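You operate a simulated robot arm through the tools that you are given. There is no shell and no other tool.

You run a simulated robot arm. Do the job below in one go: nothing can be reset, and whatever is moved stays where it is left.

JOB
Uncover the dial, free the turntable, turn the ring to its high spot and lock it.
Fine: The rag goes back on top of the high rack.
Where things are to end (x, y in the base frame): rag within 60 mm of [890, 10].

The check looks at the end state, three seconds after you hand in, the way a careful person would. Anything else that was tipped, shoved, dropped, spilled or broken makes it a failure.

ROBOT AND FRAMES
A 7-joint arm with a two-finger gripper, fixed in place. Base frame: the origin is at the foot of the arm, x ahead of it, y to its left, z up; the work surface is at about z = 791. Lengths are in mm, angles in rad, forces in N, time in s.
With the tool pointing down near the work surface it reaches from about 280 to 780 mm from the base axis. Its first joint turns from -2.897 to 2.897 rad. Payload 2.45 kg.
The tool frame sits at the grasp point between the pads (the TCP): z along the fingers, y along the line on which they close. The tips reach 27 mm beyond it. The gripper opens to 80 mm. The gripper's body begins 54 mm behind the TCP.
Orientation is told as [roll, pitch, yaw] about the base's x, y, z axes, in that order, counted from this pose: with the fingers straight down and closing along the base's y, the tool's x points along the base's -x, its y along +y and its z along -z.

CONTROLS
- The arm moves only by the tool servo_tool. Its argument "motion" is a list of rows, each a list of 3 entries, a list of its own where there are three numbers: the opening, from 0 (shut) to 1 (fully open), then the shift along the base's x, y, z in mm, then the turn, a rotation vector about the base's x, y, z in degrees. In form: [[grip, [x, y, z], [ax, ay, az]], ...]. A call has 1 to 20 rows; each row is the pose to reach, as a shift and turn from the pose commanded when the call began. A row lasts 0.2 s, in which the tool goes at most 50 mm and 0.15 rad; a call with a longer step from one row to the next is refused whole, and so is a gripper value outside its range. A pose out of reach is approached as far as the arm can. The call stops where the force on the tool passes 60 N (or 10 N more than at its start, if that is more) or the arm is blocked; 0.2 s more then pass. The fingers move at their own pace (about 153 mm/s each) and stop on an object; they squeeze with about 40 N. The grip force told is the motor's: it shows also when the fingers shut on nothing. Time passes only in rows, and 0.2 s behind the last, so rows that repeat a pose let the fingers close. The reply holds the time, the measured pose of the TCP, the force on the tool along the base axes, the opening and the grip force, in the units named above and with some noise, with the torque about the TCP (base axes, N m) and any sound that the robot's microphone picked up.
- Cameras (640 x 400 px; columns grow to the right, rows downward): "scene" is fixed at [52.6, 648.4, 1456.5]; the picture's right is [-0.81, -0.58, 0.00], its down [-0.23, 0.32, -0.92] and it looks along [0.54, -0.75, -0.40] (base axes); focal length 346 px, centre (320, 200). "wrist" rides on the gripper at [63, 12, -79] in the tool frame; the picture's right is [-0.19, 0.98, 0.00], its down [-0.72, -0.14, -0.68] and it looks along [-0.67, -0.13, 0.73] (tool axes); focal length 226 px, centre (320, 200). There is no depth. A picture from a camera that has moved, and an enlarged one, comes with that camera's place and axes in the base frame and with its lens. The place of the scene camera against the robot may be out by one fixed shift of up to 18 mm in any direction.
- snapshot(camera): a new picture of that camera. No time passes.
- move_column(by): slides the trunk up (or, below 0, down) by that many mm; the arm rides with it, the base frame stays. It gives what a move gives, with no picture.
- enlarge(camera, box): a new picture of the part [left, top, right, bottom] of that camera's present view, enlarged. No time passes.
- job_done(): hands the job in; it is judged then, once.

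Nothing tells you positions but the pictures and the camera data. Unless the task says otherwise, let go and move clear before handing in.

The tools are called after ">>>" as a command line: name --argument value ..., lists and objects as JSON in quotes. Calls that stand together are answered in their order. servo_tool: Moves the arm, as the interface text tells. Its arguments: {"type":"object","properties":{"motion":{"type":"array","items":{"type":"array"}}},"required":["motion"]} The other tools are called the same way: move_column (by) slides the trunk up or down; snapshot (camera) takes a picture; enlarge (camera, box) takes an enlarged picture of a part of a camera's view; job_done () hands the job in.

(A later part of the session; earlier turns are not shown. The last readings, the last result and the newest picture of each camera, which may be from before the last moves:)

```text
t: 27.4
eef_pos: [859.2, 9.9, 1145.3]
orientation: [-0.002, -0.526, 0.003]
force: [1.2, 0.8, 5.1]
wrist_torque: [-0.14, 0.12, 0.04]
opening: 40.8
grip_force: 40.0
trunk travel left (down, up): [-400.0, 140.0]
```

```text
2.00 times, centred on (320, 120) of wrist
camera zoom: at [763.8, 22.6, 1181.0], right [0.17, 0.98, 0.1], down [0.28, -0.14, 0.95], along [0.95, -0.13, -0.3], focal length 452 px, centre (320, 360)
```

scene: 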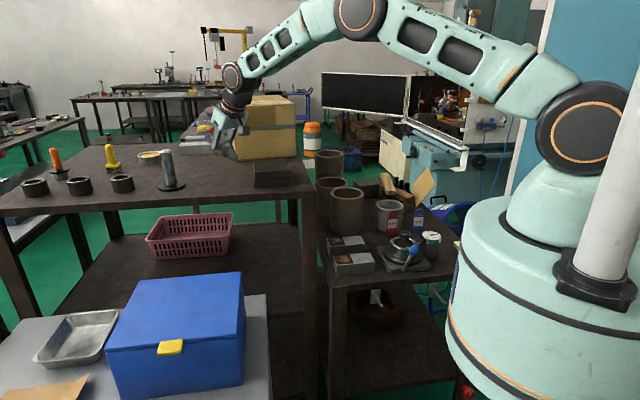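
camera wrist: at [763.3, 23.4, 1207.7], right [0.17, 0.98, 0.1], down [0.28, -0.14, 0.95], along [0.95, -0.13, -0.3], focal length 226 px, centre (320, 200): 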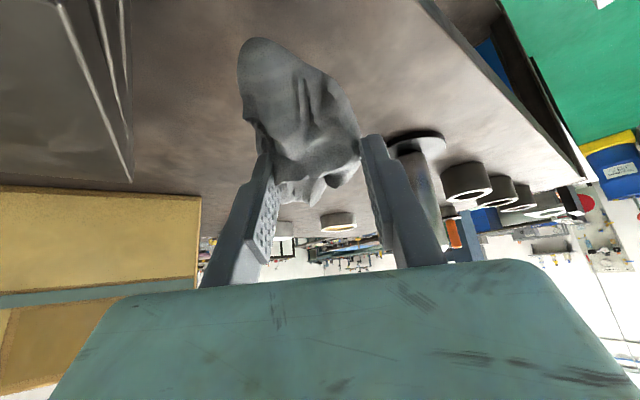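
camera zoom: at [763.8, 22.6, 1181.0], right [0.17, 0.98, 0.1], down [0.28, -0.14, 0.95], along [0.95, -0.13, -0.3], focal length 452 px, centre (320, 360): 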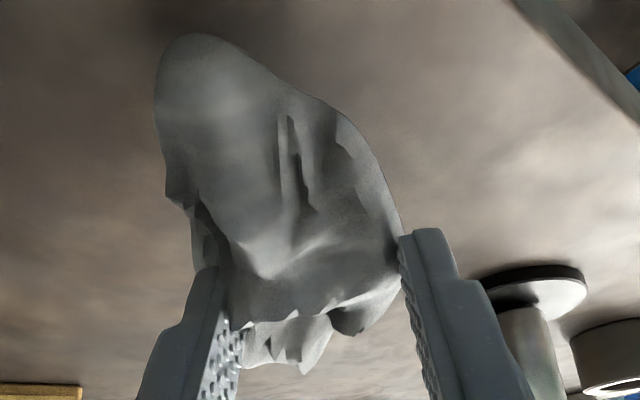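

The rag's inner edge has touched the rack (about 5 N). I open the fingers gently and let it settle.

>>> servo_tool --motion '[[0.55, [0, 0, 0], [0, 0, 0]], [0.6, [0, 0, 0], [0, 0, 0]], [0.7, [0, 0, 0], [0, 0, 0]], [0.85, [0, 0, 0], [0, 0, 0]], [1.0, [0, 0, 0], [0, 0, 0]], [1.0, [0, 0, 0], [0, 0, 0]], [1.0, [0, 0, 0], [0, 0, 0]]]'

>>> enlarge --camera "scene" --box '[190, 130, 270, 190]'

>>> enlarge --camera "wrist" --box '[200, 20, 440, 220]'

```text
t: 28.9
eef_pos: [857.7, 9.4, 1143.2]
orientation: [-0.001, -0.524, 0.002]
force: [0.0, -0.9, -0.4]
wrist_torque: [-0.01, 0.0, -0.01]
opening: 80.2
grip_force: 0.1
trunk travel left (down, up): [-400.0, 140.0]
```

```text
6.67 times, centred on (230, 160) of scene
camera zoom: at [52.6, 648.4, 1456.5], right [-0.81, -0.58, 0.0], down [-0.23, 0.32, -0.92], along [0.54, -0.75, -0.4], focal length 2307 px, centre (920, 467)
```

zoom: 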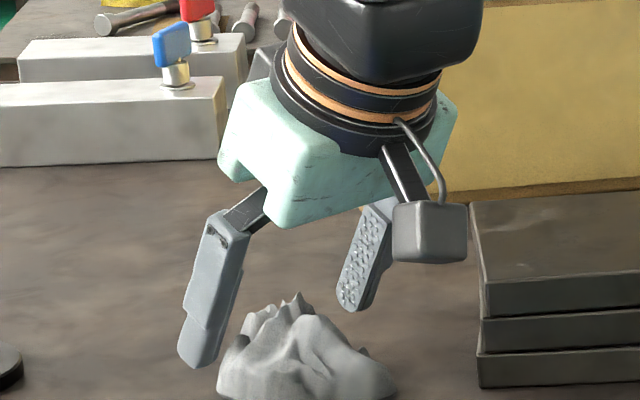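

```text
2.00 times, centred on (320, 120) of wrist
camera zoom: at [763.8, 22.6, 1179.8], right [0.17, 0.98, 0.1], down [0.28, -0.14, 0.95], along [0.95, -0.13, -0.3], focal length 452 px, centre (320, 360)
```

zoom: 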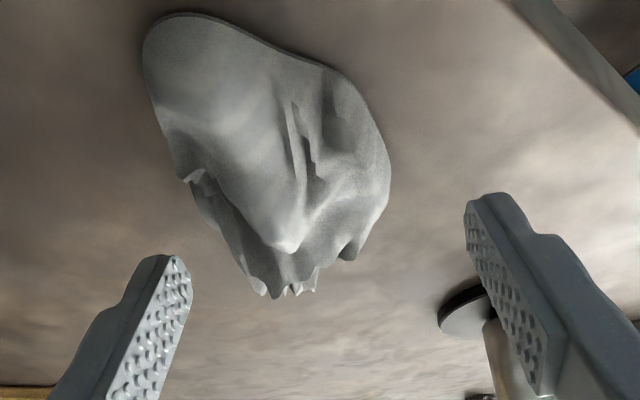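

The rag has settled flat on the rack. I retract up and back along the tool axis and check where it lies.

>>> servo_tool --motion '[[1, [-10, 0, 17], [0, 0, 0]], [1, [-25, 0, 43], [0, 0, 0]], [1, [-45, 0, 78], [0, 0, 0]], [1, [-65, 0, 110], [0, 0, 0]], [1, [-90, 0, 120], [0, 0, 0]]]'

>>> snapshot --camera "wrist"

>>> enlarge --camera "scene" --box '[150, 100, 310, 220]'

```text
t: 30.1
eef_pos: [765.6, 10.1, 1265.0]
orientation: [-0.004, -0.525, 0.002]
force: [-0.1, 0.1, -0.1]
wrist_torque: [-0.02, -0.02, -0.01]
opening: 80.1
grip_force: 0.1
trunk travel left (down, up): [-400.0, 140.0]
```

```text
taken
camera wrist: at [672.6, 22.0, 1301.6], right [0.17, 0.98, 0.1], down [0.28, -0.14, 0.95], along [0.95, -0.13, -0.3], focal length 226 px, centre (320, 200)
```

wrist: 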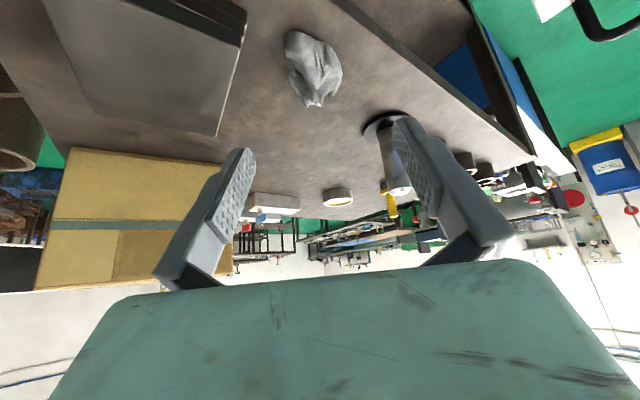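

```text
3.33 times, centred on (230, 160) of scene
camera zoom: at [52.6, 648.4, 1456.5], right [-0.81, -0.58, 0.0], down [-0.23, 0.32, -0.92], along [0.54, -0.75, -0.4], focal length 1153 px, centre (620, 333)
```

zoom: 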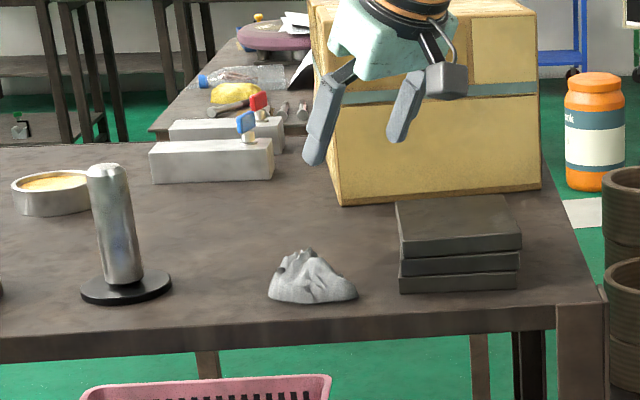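

The rag lies at about (872, 5) on the rack, well within 60 mm of the goal. Now I bring the arm back over the fixture to inspect the lever.

>>> servo_tool --motion '[[1, [-31, -1, 0], [0, 3.7, 0]], [1, [-62, -2, 0], [0, 7.5, 0]], [1, [-93, -3, 0], [0, 11.2, 0]], [1, [-124, -5, 0], [0, 15, 0]], [1, [-155, -6, 0], [0, 18.8, 0]], [1, [-186, -7, 0], [0, 22.5, 0]], [1, [-217, -8, 0], [0, 26.2, 0]], [1, [-248, -10, -5], [0, 30, 0]]]'

>>> servo_tool --motion '[[1, [-21, -28, -15], [0, 0, -3.3]], [1, [-42, -57, -30], [0, 0, -6.6]], [1, [-63, -85, -45], [0, 0, -9.9]], [1, [-85, -113, -60], [0, 0, -13.2]], [1, [-106, -142, -75], [0, 0, -16.5]], [1, [-127, -170, -90], [0, 0, -19.8]], [1, [-148, -198, -105], [0, 0, -23.1]], [1, [-169, -226, -120], [0, 0, -26.4]], [1, [-190, -255, -135], [0, 0, -29.7]], [1, [-211, -283, -150], [0, 0, -33]]]'

>>> move_column --by -150

>>> snapshot --camera "wrist"

>>> enlarge --camera "scene" --box '[370, 200, 450, 260]'

```text
t: 31.9
eef_pos: [521.3, -0.5, 1258.0]
orientation: [0.0, 0.001, 0.004]
force: [0.4, -0.8, 1.3]
wrist_torque: [-0.02, -0.03, 0.02]
opening: 80.0
grip_force: 0.1
trunk travel left (down, up): [-400.0, 140.0]
```

```text
t: 34.1
eef_pos: [308.3, -284.7, 1108.2]
orientation: [0.0, 0.001, -0.575]
force: [0.8, 0.2, -0.4]
wrist_torque: [0.0, 0.03, 0.03]
opening: 79.9
grip_force: 0.0
trunk travel left (down, up): [-400.0, 140.0]
```

```text
t: 35.9
eef_pos: [309.4, -283.6, 959.3]
orientation: [-0.001, 0.001, -0.576]
force: [-0.4, 0.2, 0.3]
wrist_torque: [-0.04, 0.01, 0.0]
opening: 80.0
grip_force: 0.0
trunk travel left (down, up): [-250.0, 290.0]
```

```text
taken
camera wrist: at [263.1, -238.9, 1038.4], right [0.7, 0.72, 0.0], down [0.53, -0.51, 0.68], along [0.49, -0.47, -0.73], focal length 226 px, centre (320, 200)
```

wrist: 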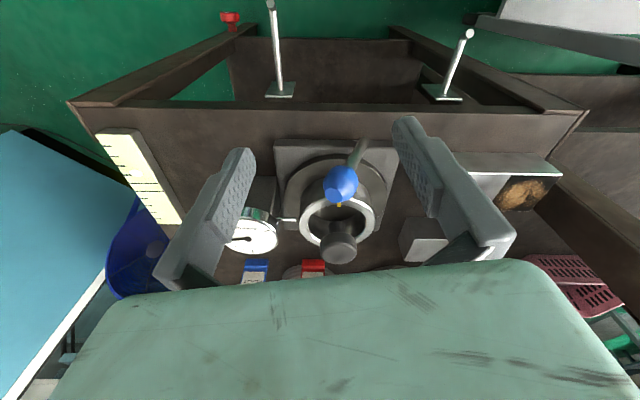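

```text
6.67 times, centred on (410, 230) of scene
camera zoom: at [52.6, 648.4, 1456.5], right [-0.81, -0.58, 0.0], down [-0.23, 0.32, -0.92], along [0.54, -0.75, -0.4], focal length 2307 px, centre (-280, 0)
```

zoom: 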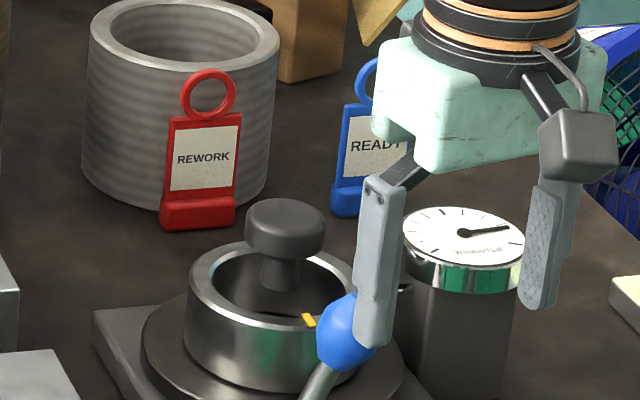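

>>> enlarge --camera "wrist" --box '[265, 120, 405, 270]'

>>> enlarge --camera "wrist" --box '[320, 130, 380, 190]'

>>> enlarge --camera "scene" --box '[415, 222, 445, 250]'

```text
2.67 times, centred on (335, 195) of wrist
camera zoom: at [263.1, -238.9, 1038.4], right [0.7, 0.72, 0.0], down [0.53, -0.51, 0.68], along [0.49, -0.47, -0.73], focal length 603 px, centre (280, 213)
```

zoom: 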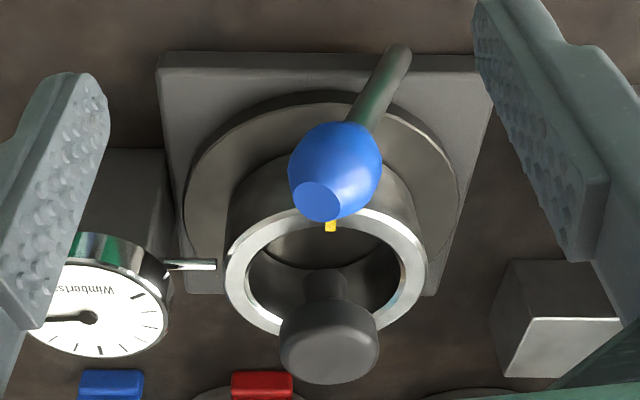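

```text
6.67 times, centred on (350, 160) of wrist
camera zoom: at [263.1, -238.9, 1038.4], right [0.7, 0.72, 0.0], down [0.53, -0.51, 0.68], along [0.49, -0.47, -0.73], focal length 1507 px, centre (120, 467)
```

zoom: 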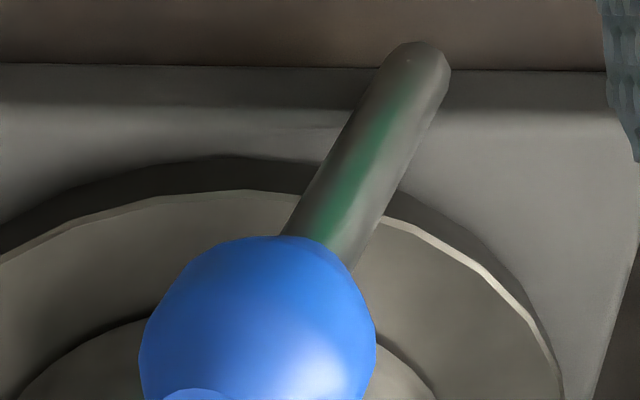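

```text
14.29 times, centred on (430, 236) of scene
camera zoom: at [52.6, 648.4, 1456.5], right [-0.81, -0.58, 0.0], down [-0.23, 0.32, -0.92], along [0.54, -0.75, -0.4], focal length 4943 px, centre (-1251, -314)
```

zoom: 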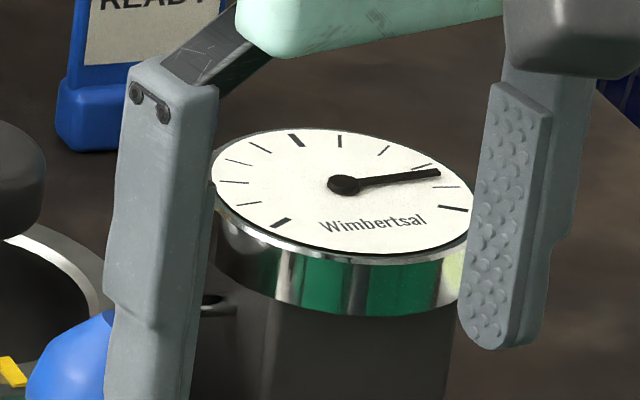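

The dial reads about 8.4 of 10 divisions now. The lever stands at the side of the base, leaning toward the dial; I'll straddle its blue ball with the open gripper (fingers along the swing direction), then try swinging it gently.

>>> servo_tool --motion '[[1, [20, -10, 0], [0, 0, -3.7]], [1, [40, -20, 0], [0, 0, -7.4]], [1, [59.5, -29.5, 0], [0, 0, -11.2]], [1, [59.5, -29.5, 0], [0, 0, -11.2]]]'

>>> snapshot --camera "wrist"

>>> enlarge --camera "scene" --box '[370, 200, 450, 280]'

```text
t: 36.9
eef_pos: [369.5, -313.6, 957.9]
orientation: [-0.002, -0.001, -0.77]
force: [0.5, 0.1, 1.0]
wrist_torque: [0.0, -0.02, 0.01]
opening: 80.1
grip_force: 0.1
trunk travel left (down, up): [-250.0, 290.0]
```

```text
taken
camera wrist: at [332.8, -260.6, 1037.2], right [0.82, 0.57, 0.0], down [0.42, -0.6, 0.68], along [0.39, -0.56, -0.73], focal length 226 px, centre (320, 200)
```

wrist: 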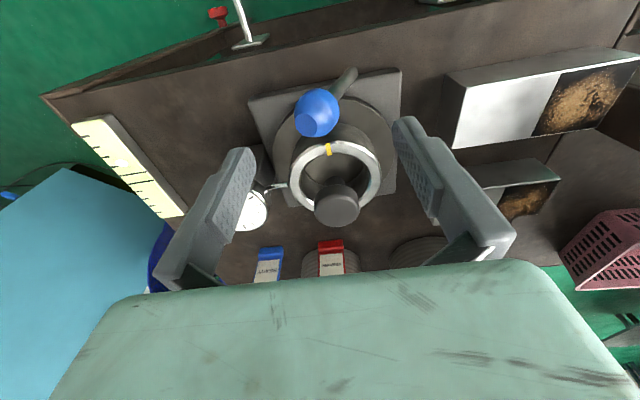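

```text
5.00 times, centred on (410, 240) of scene
camera zoom: at [52.6, 648.4, 1456.5], right [-0.81, -0.58, 0.0], down [-0.23, 0.32, -0.92], along [0.54, -0.75, -0.4], focal length 1730 px, centre (-130, 0)
```

zoom: 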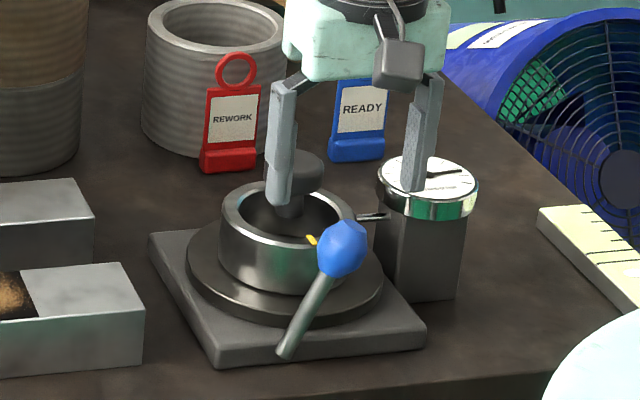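

The tool is right above the ball. I descend around it and half-close so the fingers loosely bracket the ball.

>>> servo_tool --motion '[[1, [0, 0, -25], [0, 0, 0]], [1, [0, 0, -50], [0, 0, 0]], [1, [0, 0, -66], [0, 0, 0]], [0.8, [0, 0, -66], [0, 0, 0]], [0.6, [0, 0, -66], [0, 0, 0]], [0.5, [0, 0, -66], [0, 0, 0]], [0.5, [0, 0, -66], [0, 0, 0]]]'

>>> snapshot --camera "wrist"

>>> enlarge --camera "scene" --box '[370, 200, 450, 280]'

```text
t: 38.5
eef_pos: [368.9, -313.0, 894.4]
orientation: [0.0, 0.0, -0.77]
force: [0.9, -0.4, 0.2]
wrist_torque: [0.0, -0.03, -0.01]
opening: 40.2
grip_force: 0.0
trunk travel left (down, up): [-250.0, 290.0]
```

```text
taken
camera wrist: at [332.3, -259.8, 972.9], right [0.82, 0.57, 0.0], down [0.42, -0.6, 0.68], along [0.39, -0.56, -0.73], focal length 226 px, centre (320, 200)
```

wrist: 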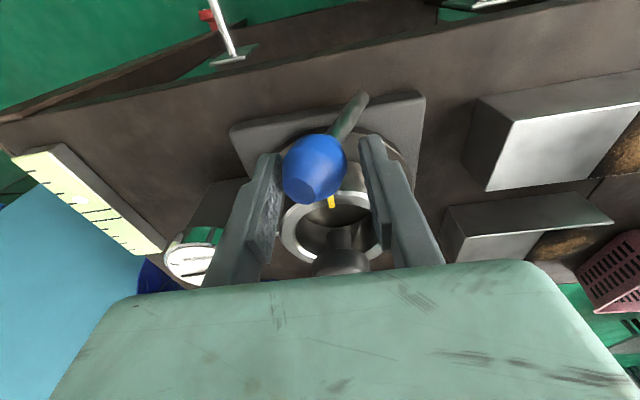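

```text
5.00 times, centred on (410, 240) of scene
camera zoom: at [52.6, 648.4, 1456.5], right [-0.81, -0.58, 0.0], down [-0.23, 0.32, -0.92], along [0.54, -0.75, -0.4], focal length 1730 px, centre (-130, 0)
```

zoom: 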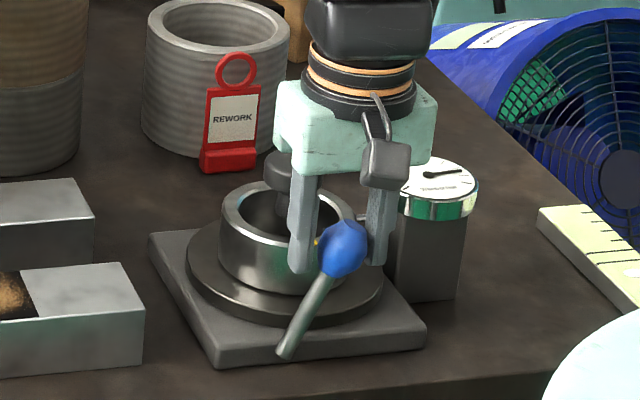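

The ball sits centred between the fingers. I nudge it away from the dial (−w direction) in small steps and watch the force.

>>> servo_tool --motion '[[0.5, [2.1, 2.15, 0], [0, 0, 0]], [0.5, [4.2, 4.3, 0], [0, 0, 0]], [0.5, [6.3, 6.45, 0], [0, 0, 0]], [0.5, [8.4, 8.6, 0], [0, 0, 0]]]'

>>> enlarge --camera "scene" --box '[370, 200, 450, 280]'

```text
t: 39.5
eef_pos: [376.9, -304.6, 894.0]
orientation: [0.001, 0.001, -0.769]
force: [-0.1, -0.3, 0.3]
wrist_torque: [0.04, -0.02, -0.03]
opening: 40.0
grip_force: 0.0
trunk travel left (down, up): [-250.0, 290.0]
```

```text
5.00 times, centred on (410, 240) of scene
camera zoom: at [52.6, 648.4, 1456.5], right [-0.81, -0.58, 0.0], down [-0.23, 0.32, -0.92], along [0.54, -0.75, -0.4], focal length 1730 px, centre (-130, 0)
```

zoom: 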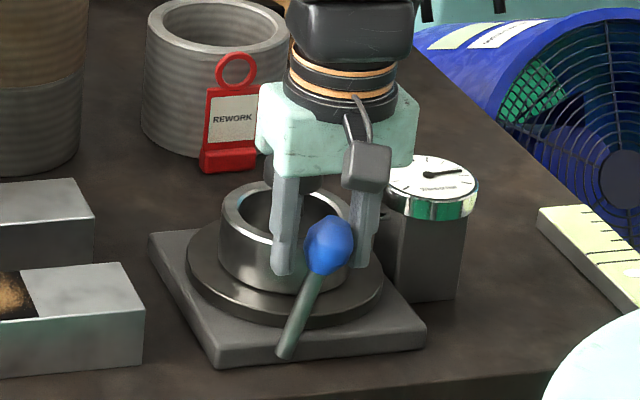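

The lever swings freely in that direction. I keep going until it meets its stop.

>>> servo_tool --motion '[[0.5, [3.5, 3.6, 0], [0, 0, 0]], [0.5, [7, 7.2, 0], [0, 0, 0]], [0.5, [10.5, 10.8, 0], [0, 0, 0]], [0.5, [14, 14.3, 0], [0, 0, 0]]]'

>>> enlarge --camera "scene" --box '[370, 200, 450, 280]'

```text
t: 40.5
eef_pos: [389.9, -291.2, 893.2]
orientation: [0.0, 0.0, -0.77]
force: [-0.4, -0.1, 0.4]
wrist_torque: [-0.04, 0.0, 0.01]
opening: 40.2
grip_force: 0.0
trunk travel left (down, up): [-250.0, 290.0]
```

```text
5.00 times, centred on (410, 240) of scene
camera zoom: at [52.6, 648.4, 1456.5], right [-0.81, -0.58, 0.0], down [-0.23, 0.32, -0.92], along [0.54, -0.75, -0.4], focal length 1730 px, centre (-130, 0)
```

zoom: 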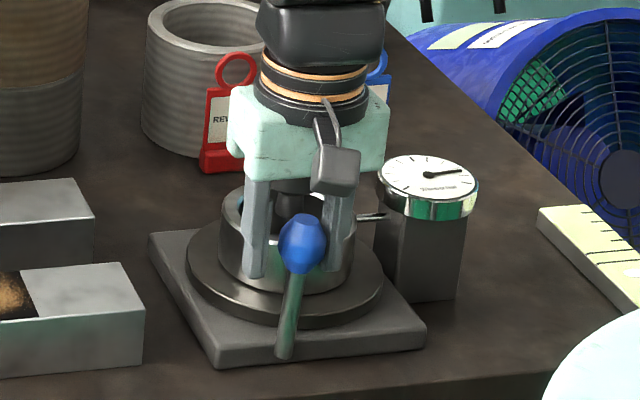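

>>> servo_tool --motion '[[0.5, [3.5, 3.6, 0], [0, 0, 0]], [0.5, [7, 7.2, -1], [0, 0, 0]], [0.5, [10.5, 10.8, -2], [0, 0, 0]], [0.5, [14, 14.3, -3], [0, 0, 0]], [0.5, [17.4, 17.9, -5], [0, 0, 0]]]'

>>> enlarge --camera "scene" --box '[370, 200, 450, 280]'

```text
t: 41.7
eef_pos: [407.6, -273.1, 887.9]
orientation: [-0.001, 0.001, -0.77]
force: [0.3, 0.1, -0.6]
wrist_torque: [0.0, 0.04, -0.01]
opening: 40.0
grip_force: 0.1
trunk travel left (down, up): [-250.0, 290.0]
```

```text
5.00 times, centred on (410, 240) of scene
camera zoom: at [52.6, 648.4, 1456.5], right [-0.81, -0.58, 0.0], down [-0.23, 0.32, -0.92], along [0.54, -0.75, -0.4], focal length 1730 px, centre (-130, 0)
```

zoom: 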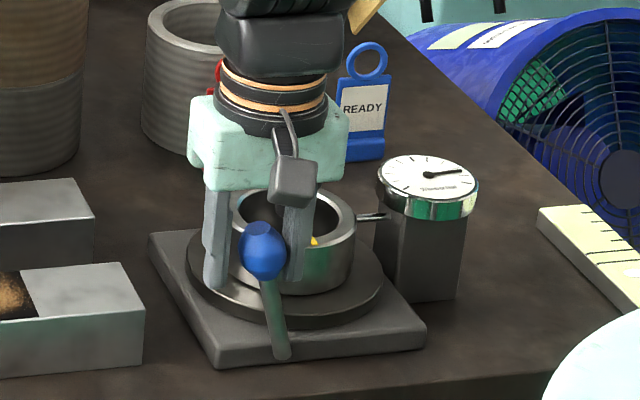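

>>> servo_tool --motion '[[0.5, [3.5, 3.6, -1.5], [0, 0, 0]], [0.5, [7, 7.2, -3], [0, 0, 0]], [0.5, [10.5, 10.8, -5], [0, 0, 0]], [0.5, [14, 14.3, -7], [0, 0, 0]]]'

>>> enlarge --camera "scene" --box '[370, 200, 450, 280]'

```text
t: 42.7
eef_pos: [419.4, -263.5, 882.0]
orientation: [-0.001, -0.006, -0.774]
force: [-25.9, -27.0, 39.0]
wrist_torque: [-1.46, 1.48, 0.09]
opening: 49.4
grip_force: 7.2
trunk travel left (down, up): [-250.0, 290.0]
```

```text
5.00 times, centred on (410, 240) of scene
camera zoom: at [52.6, 648.4, 1456.5], right [-0.81, -0.58, 0.0], down [-0.23, 0.32, -0.92], along [0.54, -0.75, -0.4], focal length 1730 px, centre (-130, 0)
```

zoom: 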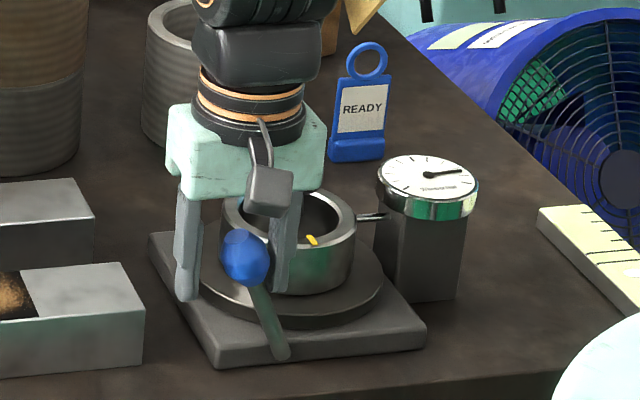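

The lever met its stop on the far side. I back off to relieve the force, open and lift clear, then look at it.

>>> servo_tool --motion '[[0.5, [-4, -4, 2], [0, 0, 0]], [0.6, [-7, -7.2, 4], [0, 0, 0]], [0.8, [-7, -7.2, 6], [0, 0, 0]], [1, [-7, -7.2, 10], [0, 0, 0]], [1, [-7, -7.2, 30], [0, 0, 0]], [1, [-7, -7.2, 60], [0, 0, 0]], [1, [-7, -7.2, 90], [0, 0, 0]]]'

>>> snapshot --camera "wrist"

>>> enlarge --camera "scene" --box '[370, 200, 450, 280]'

```text
t: 44.3
eef_pos: [416.4, -264.5, 970.9]
orientation: [0.0, 0.002, -0.769]
force: [0.1, 0.3, 0.2]
wrist_torque: [0.02, -0.02, 0.0]
opening: 80.0
grip_force: 0.0
trunk travel left (down, up): [-250.0, 290.0]
```

```text
taken
camera wrist: at [379.8, -211.7, 1050.9], right [0.82, 0.57, 0.0], down [0.42, -0.6, 0.68], along [0.39, -0.56, -0.73], focal length 226 px, centre (320, 200)
```

wrist: 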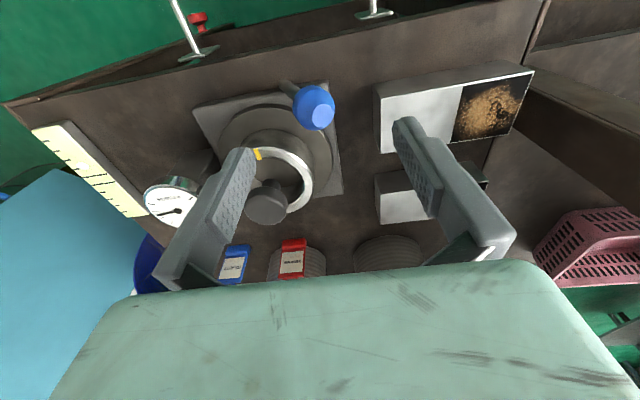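

```text
5.00 times, centred on (410, 240) of scene
camera zoom: at [52.6, 648.4, 1456.5], right [-0.81, -0.58, 0.0], down [-0.23, 0.32, -0.92], along [0.54, -0.75, -0.4], focal length 1730 px, centre (-130, 0)
```

zoom: 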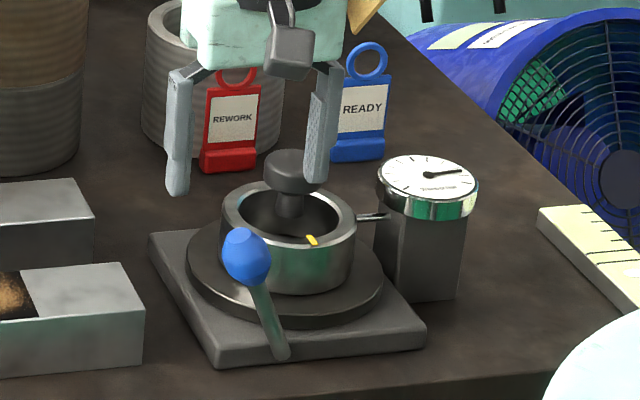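

The lever now leans the other way and stays there, so the table should be free. Next I move over the central knob to check alignment before gripping it.

>>> servo_tool --motion '[[1, [3, -34, 0], [0, 0, 0]], [1, [7, -68, 0], [0, 0, 0]], [1, [10, -101, 0], [0, 0, 0]], [1, [10, -101, 0], [0, 0, 0]]]'

>>> snapshot --camera "wrist"

>>> enlarge --camera "wrist" --box '[240, 20, 400, 160]'

>>> enlarge --camera "scene" --box '[370, 200, 450, 280]'

```text
t: 45.3
eef_pos: [426.3, -365.7, 970.1]
orientation: [0.0, 0.001, -0.769]
force: [-0.9, -0.1, 0.2]
wrist_torque: [0.02, 0.01, -0.03]
opening: 79.8
grip_force: 0.1
trunk travel left (down, up): [-250.0, 290.0]
```

```text
taken
camera wrist: at [389.6, -313.0, 1049.3], right [0.82, 0.57, 0.0], down [0.42, -0.6, 0.68], along [0.39, -0.56, -0.73], focal length 226 px, centre (320, 200)
```

wrist: 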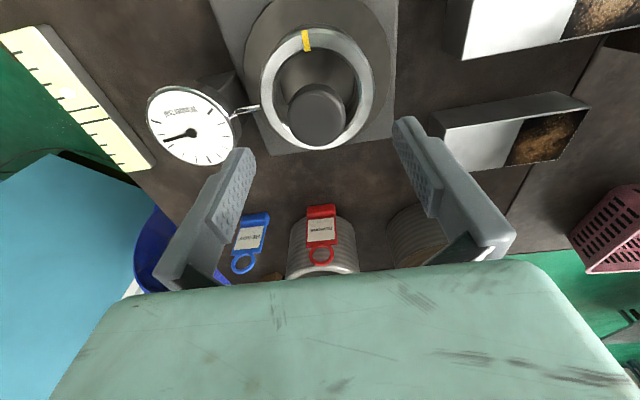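

```text
2.86 times, centred on (320, 90) of wrist
camera zoom: at [389.6, -313.0, 1049.3], right [0.82, 0.57, 0.0], down [0.42, -0.6, 0.68], along [0.39, -0.56, -0.73], focal length 646 px, centre (320, 514)
```

zoom: 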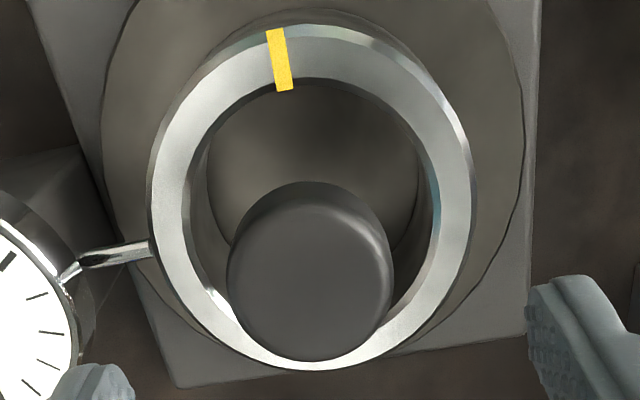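

```text
5.00 times, centred on (410, 240) of scene
camera zoom: at [52.6, 648.4, 1456.5], right [-0.81, -0.58, 0.0], down [-0.23, 0.32, -0.92], along [0.54, -0.75, -0.4], focal length 1730 px, centre (-130, 0)
```

zoom: 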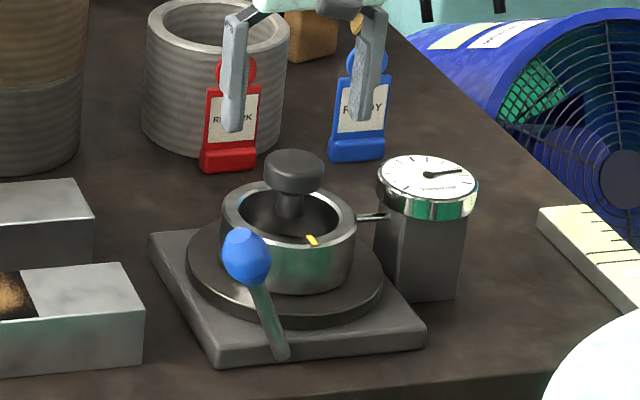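

The knob centre is within a couple of millimetres of the tool axis. I set the opening to 56 mm, descend around the knob head (staying above the ring) and close.

>>> servo_tool --motion '[[0.7, [-0.5, -0.7, -15], [0, 0, 0]], [0.7, [-0.5, -0.7, -35], [0, 0, 0]], [0.7, [-0.5, -0.7, -55], [0, 0, 0]], [0.7, [-0.5, -0.7, -66], [0, 0, 0]], [0.7, [-0.5, -0.7, -66], [0, 0, 0]]]'

>>> snapshot --camera "wrist"

>>> enlarge --camera "scene" --box '[370, 200, 450, 280]'

```text
t: 46.5
eef_pos: [424.8, -366.1, 903.7]
orientation: [-0.001, 0.0, -0.77]
force: [0.2, 0.9, 0.5]
wrist_torque: [-0.02, 0.01, 0.0]
opening: 56.2
grip_force: 0.1
trunk travel left (down, up): [-250.0, 290.0]
```

```text
taken
camera wrist: at [388.6, -313.8, 983.1], right [0.82, 0.57, 0.0], down [0.42, -0.6, 0.68], along [0.39, -0.56, -0.73], focal length 226 px, centre (320, 200)
```

wrist: 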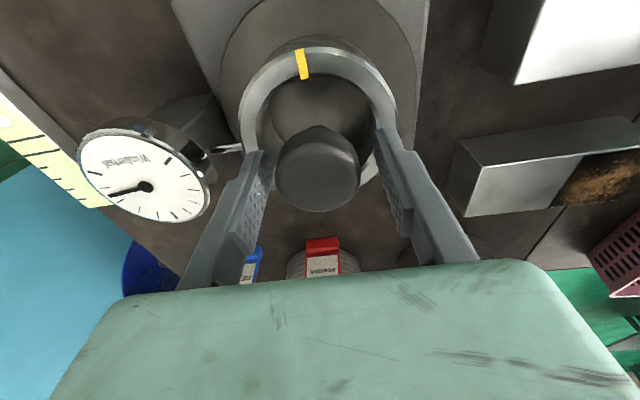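

```text
5.00 times, centred on (410, 240) of scene
camera zoom: at [52.6, 648.4, 1456.5], right [-0.81, -0.58, 0.0], down [-0.23, 0.32, -0.92], along [0.54, -0.75, -0.4], focal length 1730 px, centre (-130, 0)
```

zoom: 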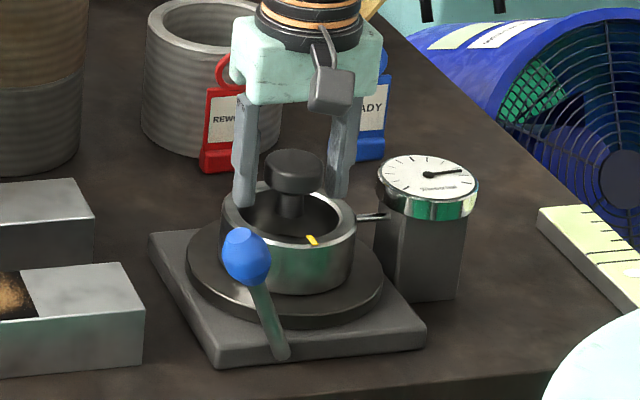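

>>> servo_tool --motion '[[0.6, [0, 0, 0], [0, 0, 0]], [0.5, [0, 0, 0], [0, 0, 0]], [0.3, [0, 0, 0], [0, 0, 0]], [0.3, [0, 0, 0], [0, 0, 0]]]'

>>> enlarge --camera "scene" --box '[415, 222, 445, 250]'

>>> enlarge --camera "wrist" --box '[70, 110, 220, 230]'

```text
t: 47.5
eef_pos: [425.9, -368.2, 903.4]
orientation: [0.0, 0.001, -0.77]
force: [-5.1, -4.2, -4.9]
wrist_torque: [-0.39, -0.05, -0.03]
opening: 39.5
grip_force: 44.5
trunk travel left (down, up): [-250.0, 290.0]
```

```text
14.29 times, centred on (430, 236) of scene
camera zoom: at [52.6, 648.4, 1456.5], right [-0.81, -0.58, 0.0], down [-0.23, 0.32, -0.92], along [0.54, -0.75, -0.4], focal length 4943 px, centre (-1251, -314)
```

zoom: 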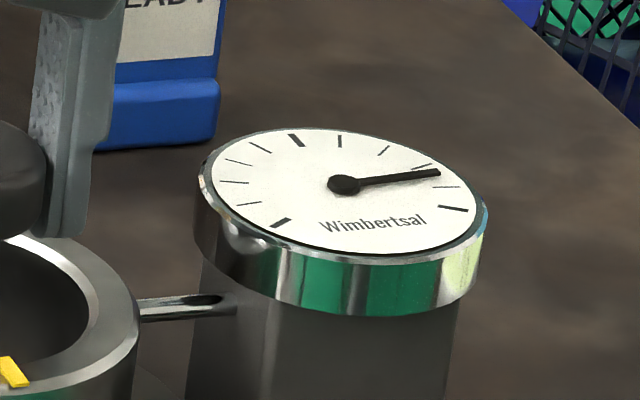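

```text
3.33 times, centred on (145, 170) of wrist
camera zoom: at [387.9, -314.5, 982.9], right [0.82, 0.57, 0.0], down [0.42, -0.6, 0.68], along [0.39, -0.56, -0.73], focal length 754 px, centre (903, 300)
```

zoom: 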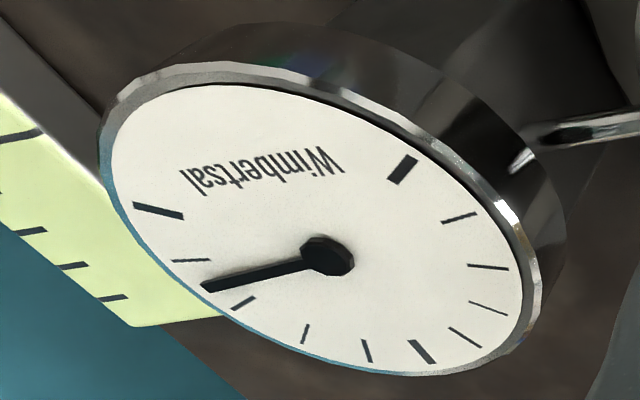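

Knob gripped (39.5 mm). Needle sits at about 8.5. I turn the knob +15° and read the dial again.

>>> servo_tool --motion '[[0.3, [0, 0, 0], [0, 0, 5]], [0.3, [0, 0, 0], [0, 0, 10]], [0.3, [0, 0, 0], [0, 0, 15]], [0.3, [0, 0, 0], [0, 0, 15]]]'

>>> enlarge --camera "scene" --box '[415, 222, 445, 250]'

>>> enlarge --camera "scene" --box '[370, 200, 450, 280]'

```text
t: 48.5
eef_pos: [424.2, -368.2, 903.3]
orientation: [0.0, 0.002, -0.506]
force: [-11.6, -1.6, -11.1]
wrist_torque: [-0.12, -0.74, -0.03]
opening: 39.4
grip_force: 45.2
trunk travel left (down, up): [-250.0, 290.0]
```

```text
14.29 times, centred on (430, 236) of scene
camera zoom: at [52.6, 648.4, 1456.5], right [-0.81, -0.58, 0.0], down [-0.23, 0.32, -0.92], along [0.54, -0.75, -0.4], focal length 4943 px, centre (-1251, -314)
```

zoom: 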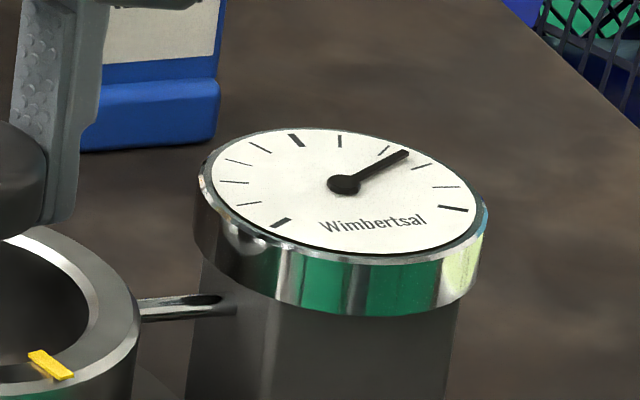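

```text
5.00 times, centred on (410, 240) of scene
camera zoom: at [52.6, 648.4, 1456.5], right [-0.81, -0.58, 0.0], down [-0.23, 0.32, -0.92], along [0.54, -0.75, -0.4], focal length 1730 px, centre (-130, 0)
```

zoom: 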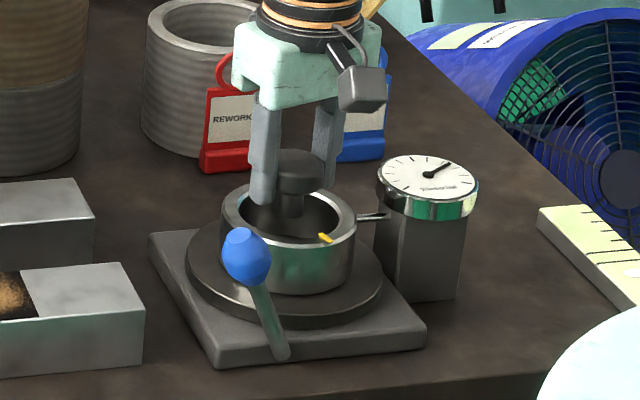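

The ring follows the knob; +15° dropped the reading to about 7.5, so the other direction raises it. I turn back past the start in the negative direction.

>>> servo_tool --motion '[[0.3, [-0.5, -0.3, -0.5], [0, 0, -6]], [0.3, [-0.5, -0.5, -1], [0, 0, -12]], [0.3, [-0.5, -0.5, -1], [0, 0, -18]], [0.3, [-0.5, -0.5, -1], [0, 0, -24]], [0.3, [-0.5, -0.5, -1], [0, 0, -30]], [0.3, [-0.5, -0.5, -1], [0, 0, -30]]]'

>>> enlarge --camera "scene" --box '[415, 222, 445, 250]'

```text
t: 49.9
eef_pos: [424.4, -367.9, 904.4]
orientation: [0.001, -0.002, -1.035]
force: [0.6, -1.2, -2.2]
wrist_torque: [-0.13, -0.4, -0.06]
opening: 39.2
grip_force: 45.3
trunk travel left (down, up): [-250.0, 290.0]
```

```text
14.29 times, centred on (430, 236) of scene
camera zoom: at [52.6, 648.4, 1456.5], right [-0.81, -0.58, 0.0], down [-0.23, 0.32, -0.92], along [0.54, -0.75, -0.4], focal length 4943 px, centre (-1251, -314)
```

zoom: 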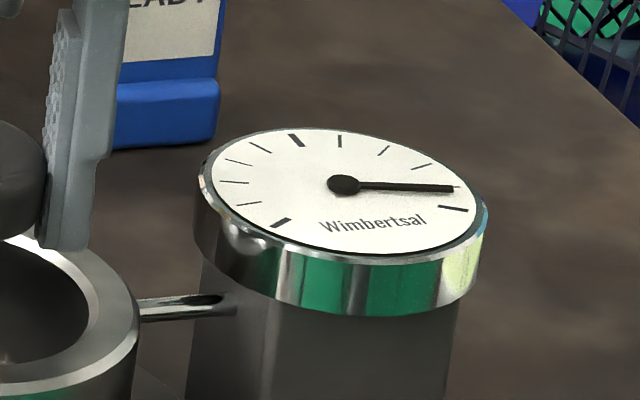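

Reading now ≈ 9.0. I continue −15° more.

>>> servo_tool --motion '[[0.3, [0, 0, 0], [0, 0, -5]], [0.3, [0, 0, 0], [0, 0, -10]], [0.3, [0, 0, 0], [0, 0, -15]], [0.3, [0, 0, 0], [0, 0, -15]]]'

>>> enlarge --camera "scene" --box '[415, 222, 445, 250]'

>>> servo_tool --motion '[[0.3, [0, 0, 0], [0, 0, -5]], [0.3, [0, 0, 0], [0, 0, -10]], [0.3, [0, 0, 0], [0, 0, -15]], [0.3, [0, 0, 0], [0, 0, -15]]]'

>>> enlarge --camera "scene" --box '[415, 222, 445, 250]'

```text
t: 50.9
eef_pos: [423.9, -369.0, 903.9]
orientation: [0.002, 0.003, -1.295]
force: [0.6, 1.1, -3.8]
wrist_torque: [-0.18, -0.01, -0.04]
opening: 39.2
grip_force: 44.9
trunk travel left (down, up): [-250.0, 290.0]
```

```text
14.29 times, centred on (430, 236) of scene
camera zoom: at [52.6, 648.4, 1456.5], right [-0.81, -0.58, 0.0], down [-0.23, 0.32, -0.92], along [0.54, -0.75, -0.4], focal length 4943 px, centre (-1251, -314)
```

zoom: 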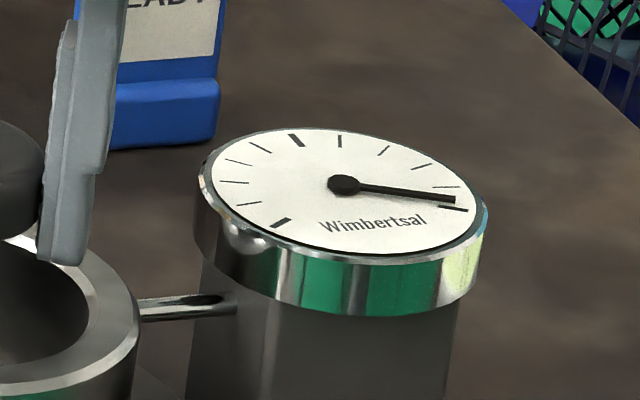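

```text
t: 51.9
eef_pos: [423.1, -366.6, 904.0]
orientation: [0.001, 0.001, -1.557]
force: [-1.7, 3.6, 0.6]
wrist_torque: [0.6, 0.11, -0.05]
opening: 39.1
grip_force: 45.1
trunk travel left (down, up): [-250.0, 290.0]
```

```text
14.29 times, centred on (430, 236) of scene
camera zoom: at [52.6, 648.4, 1456.5], right [-0.81, -0.58, 0.0], down [-0.23, 0.32, -0.92], along [0.54, -0.75, -0.4], focal length 4943 px, centre (-1251, -314)
```

zoom: 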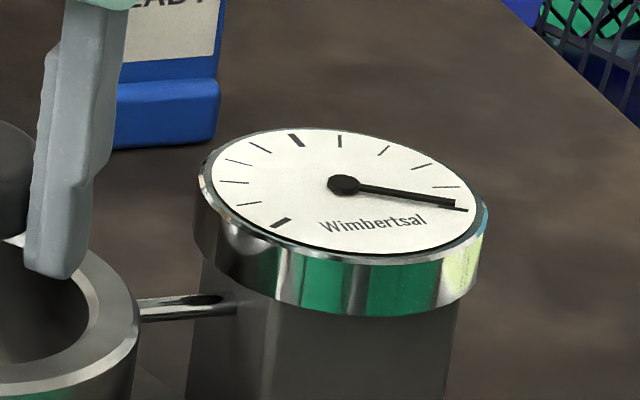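

>>> servo_tool --motion '[[0.3, [0, 0, 0], [0, 0, -5]], [0.3, [0, 0, 0], [0, 0, -10]], [0.3, [0, 0, 0], [0, 0, -10]]]'

>>> enlarge --camera "scene" --box '[415, 222, 445, 250]'

>>> servo_tool --motion '[[0.3, [0, 0, 0], [0, 0, -5]], [0.3, [0, 0, 0], [0, 0, -10]], [0.3, [0, 0, 0], [0, 0, -10]]]'

>>> enlarge --camera "scene" --box '[415, 222, 445, 250]'

>>> servo_tool --motion '[[0.3, [0, 0, 0], [0, 0, -5]], [0.3, [0, 0, 0], [0, 0, -10]], [0.3, [0, 0, 0], [0, 0, -10]]]'

>>> enlarge --camera "scene" --box '[415, 222, 445, 250]'

```text
t: 52.7
eef_pos: [424.7, -368.9, 903.5]
orientation: [-0.003, 0.0, -1.731]
force: [-3.8, 4.8, -4.0]
wrist_torque: [-0.33, 0.07, -0.04]
opening: 39.2
grip_force: 45.1
trunk travel left (down, up): [-250.0, 290.0]
```

```text
14.29 times, centred on (430, 236) of scene
camera zoom: at [52.6, 648.4, 1456.5], right [-0.81, -0.58, 0.0], down [-0.23, 0.32, -0.92], along [0.54, -0.75, -0.4], focal length 4943 px, centre (-1251, -314)
```

zoom: 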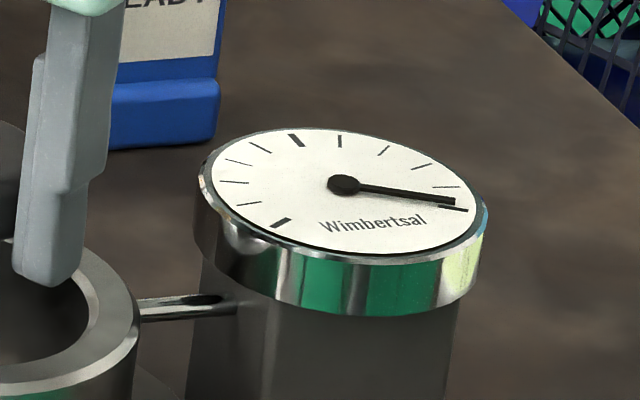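

```text
t: 53.5
eef_pos: [423.9, -368.6, 904.4]
orientation: [0.0, 0.0, -1.906]
force: [-4.5, 1.9, -7.8]
wrist_torque: [0.11, 0.05, -0.05]
opening: 39.1
grip_force: 44.7
trunk travel left (down, up): [-250.0, 290.0]
```

```text
14.29 times, centred on (430, 236) of scene
camera zoom: at [52.6, 648.4, 1456.5], right [-0.81, -0.58, 0.0], down [-0.23, 0.32, -0.92], along [0.54, -0.75, -0.4], focal length 4943 px, centre (-1251, -314)
```

zoom: 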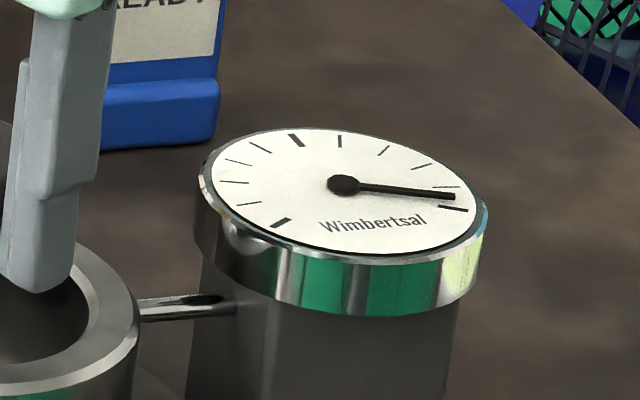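

```text
t: 54.3
eef_pos: [425.0, -366.0, 904.3]
orientation: [0.0, 0.0, -2.08]
force: [-7.0, 1.9, -3.1]
wrist_torque: [0.07, 0.18, -0.01]
opening: 39.2
grip_force: 45.4
trunk travel left (down, up): [-250.0, 290.0]
```

```text
14.29 times, centred on (430, 236) of scene
camera zoom: at [52.6, 648.4, 1456.5], right [-0.81, -0.58, 0.0], down [-0.23, 0.32, -0.92], along [0.54, -0.75, -0.4], focal length 4943 px, centre (-1251, -314)
```

zoom: 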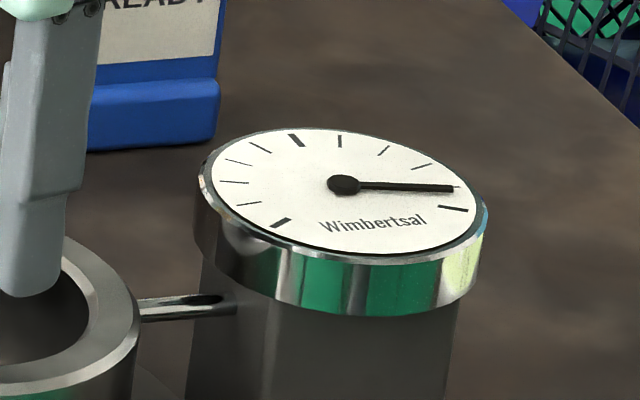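

The readings peak near a tool yaw of −89° and fall symmetrically (equal at −59° and −119°), fitting one clean sinusoid. I take one more reading at −134° to refine the centre.

>>> servo_tool --motion '[[0.3, [0, 0, 0], [0, 0, -5]], [0.3, [0, 0, 0], [0, 0, -10]], [0.3, [0, 0, 0], [0, 0, -15]], [0.3, [0, 0, 0], [0, 0, -15]]]'

>>> enlarge --camera "scene" --box '[415, 222, 445, 250]'

>>> enlarge --camera "scene" --box '[370, 200, 450, 280]'

>>> snapshot --camera "wrist"

```text
t: 55.3
eef_pos: [423.3, -368.4, 903.7]
orientation: [-0.002, 0.001, -2.343]
force: [-7.3, 4.3, -8.1]
wrist_torque: [0.04, 0.07, -0.06]
opening: 39.4
grip_force: 44.8
trunk travel left (down, up): [-250.0, 290.0]
```

```text
14.29 times, centred on (430, 236) of scene
camera zoom: at [52.6, 648.4, 1456.5], right [-0.81, -0.58, 0.0], down [-0.23, 0.32, -0.92], along [0.54, -0.75, -0.4], focal length 4943 px, centre (-1251, -314)
```

zoom: 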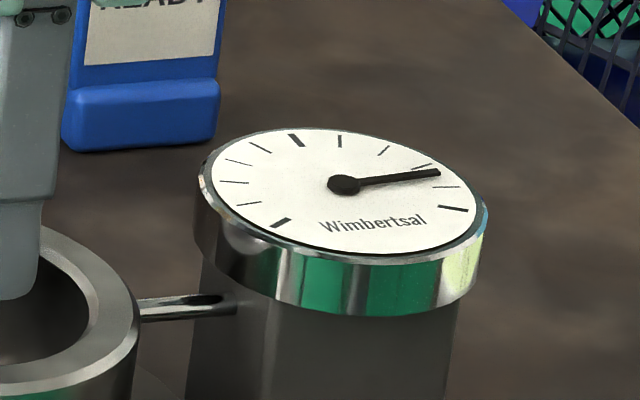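

```text
5.00 times, centred on (410, 240) of scene
camera zoom: at [52.6, 648.4, 1456.5], right [-0.81, -0.58, 0.0], down [-0.23, 0.32, -0.92], along [0.54, -0.75, -0.4], focal length 1730 px, centre (-130, 0)
```

zoom: 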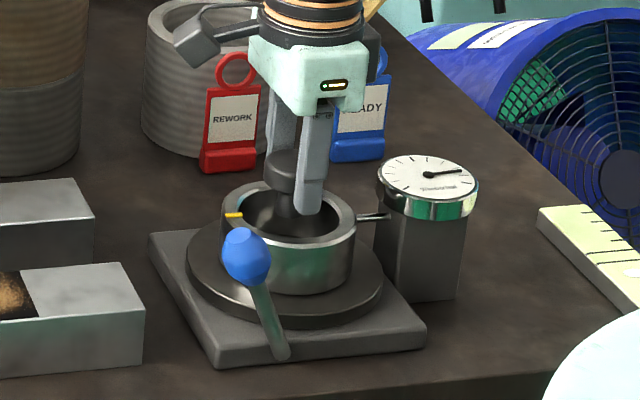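

```text
taken
camera wrist: at [477.7, -331.0, 983.1], right [0.57, -0.82, 0.0], down [-0.6, -0.42, 0.68], along [-0.56, -0.39, -0.73], focal length 226 px, centre (320, 200)
```

wrist: 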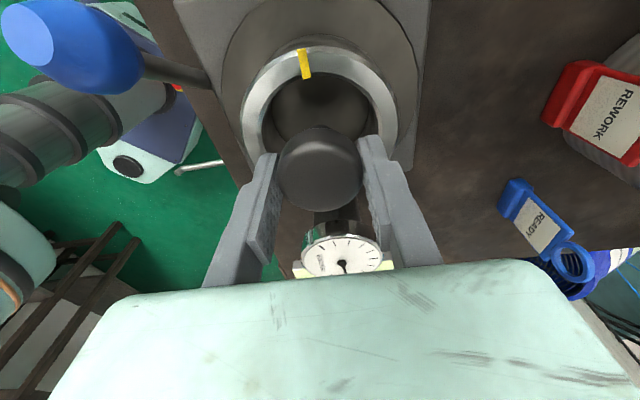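

Same needle position at −134° and at the start (−44°), so the peak is centred at about −89.2°. To be sure it is the only/highest spot, I sweep the rest of the turn too.

>>> servo_tool --motion '[[0.3, [0, 0, 0], [0, 0, 7]], [0.3, [0, 0, 0], [0, 0, 14]], [0.3, [0, 0, 0], [0, 0, 21]], [0.3, [0, 0, 0], [0, 0, 28]], [0.3, [0, 0, 0], [0, 0, 35]], [0.3, [0, 0, 0], [0, 0, 42]], [0.3, [0, 0, 0], [0, 0, 49]], [0.3, [0, 0, 0], [0, 0, 56]], [0.3, [0, 0, 0], [0, 0, 63]], [0.3, [0, 0, 0], [0, 0, 70]], [0.3, [0, 0, 0], [0, 0, 77]], [0.3, [0, 0, 0], [0, 0, 84]], [0.3, [0, 0, 0], [0, 0, 91]], [0.3, [0, 0, 0], [0, 0, 98]], [0.3, [0, 0, 0], [0, 0, 105]], [0.3, [0, 0, 0], [0, 0, 112]], [0.3, [0, 0, 0], [0, 0, 119]], [0.3, [0, 0, 0], [0, 0, 119]]]'

>>> enlarge --camera "scene" --box '[415, 222, 445, 250]'

>>> servo_tool --motion '[[0.3, [0, 0, 0], [0, 0, 7]], [0.3, [0, 0, 0], [0, 0, 14]], [0.3, [0, 0, 0], [0, 0, 21]], [0.3, [0, 0, 0], [0, 0, 28]], [0.3, [0, 0, 0], [0, 0, 28]]]'

>>> enlarge --camera "scene" --box '[415, 222, 445, 250]'

```text
t: 59.1
eef_pos: [423.5, -367.5, 904.1]
orientation: [0.0, 0.001, -0.261]
force: [-4.5, 2.1, -8.4]
wrist_torque: [0.17, 0.52, 0.07]
opening: 39.3
grip_force: 45.1
trunk travel left (down, up): [-250.0, 290.0]
```

```text
14.29 times, centred on (430, 236) of scene
camera zoom: at [52.6, 648.4, 1456.5], right [-0.81, -0.58, 0.0], down [-0.23, 0.32, -0.92], along [0.54, -0.75, -0.4], focal length 4943 px, centre (-1251, -314)
```

zoom: 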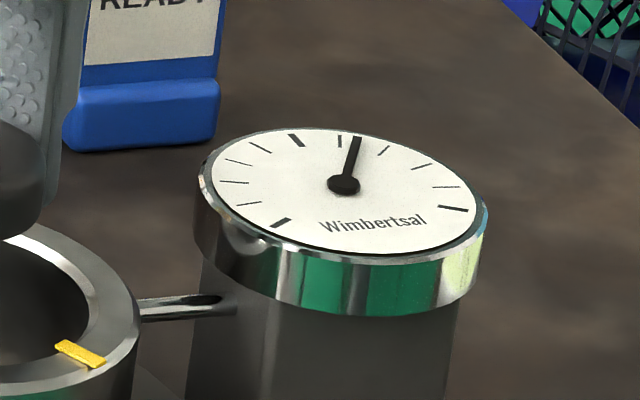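

```text
t: 60.3
eef_pos: [424.2, -367.2, 904.7]
orientation: [-0.001, 0.0, 0.228]
force: [-3.4, 2.5, -6.3]
wrist_torque: [0.05, 0.19, 0.0]
opening: 39.2
grip_force: 44.9
trunk travel left (down, up): [-250.0, 290.0]
```

```text
14.29 times, centred on (430, 236) of scene
camera zoom: at [52.6, 648.4, 1456.5], right [-0.81, -0.58, 0.0], down [-0.23, 0.32, -0.92], along [0.54, -0.75, -0.4], focal length 4943 px, centre (-1251, -314)
```

zoom: 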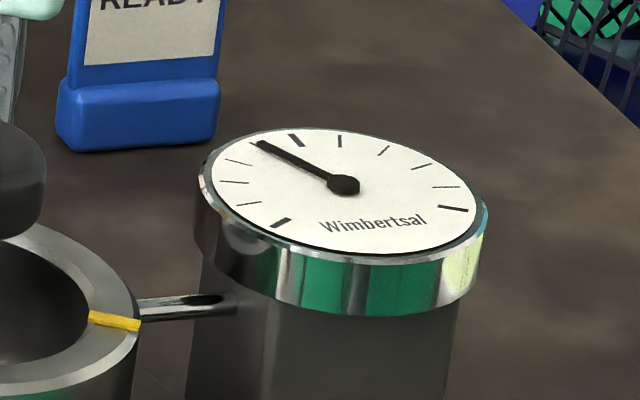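

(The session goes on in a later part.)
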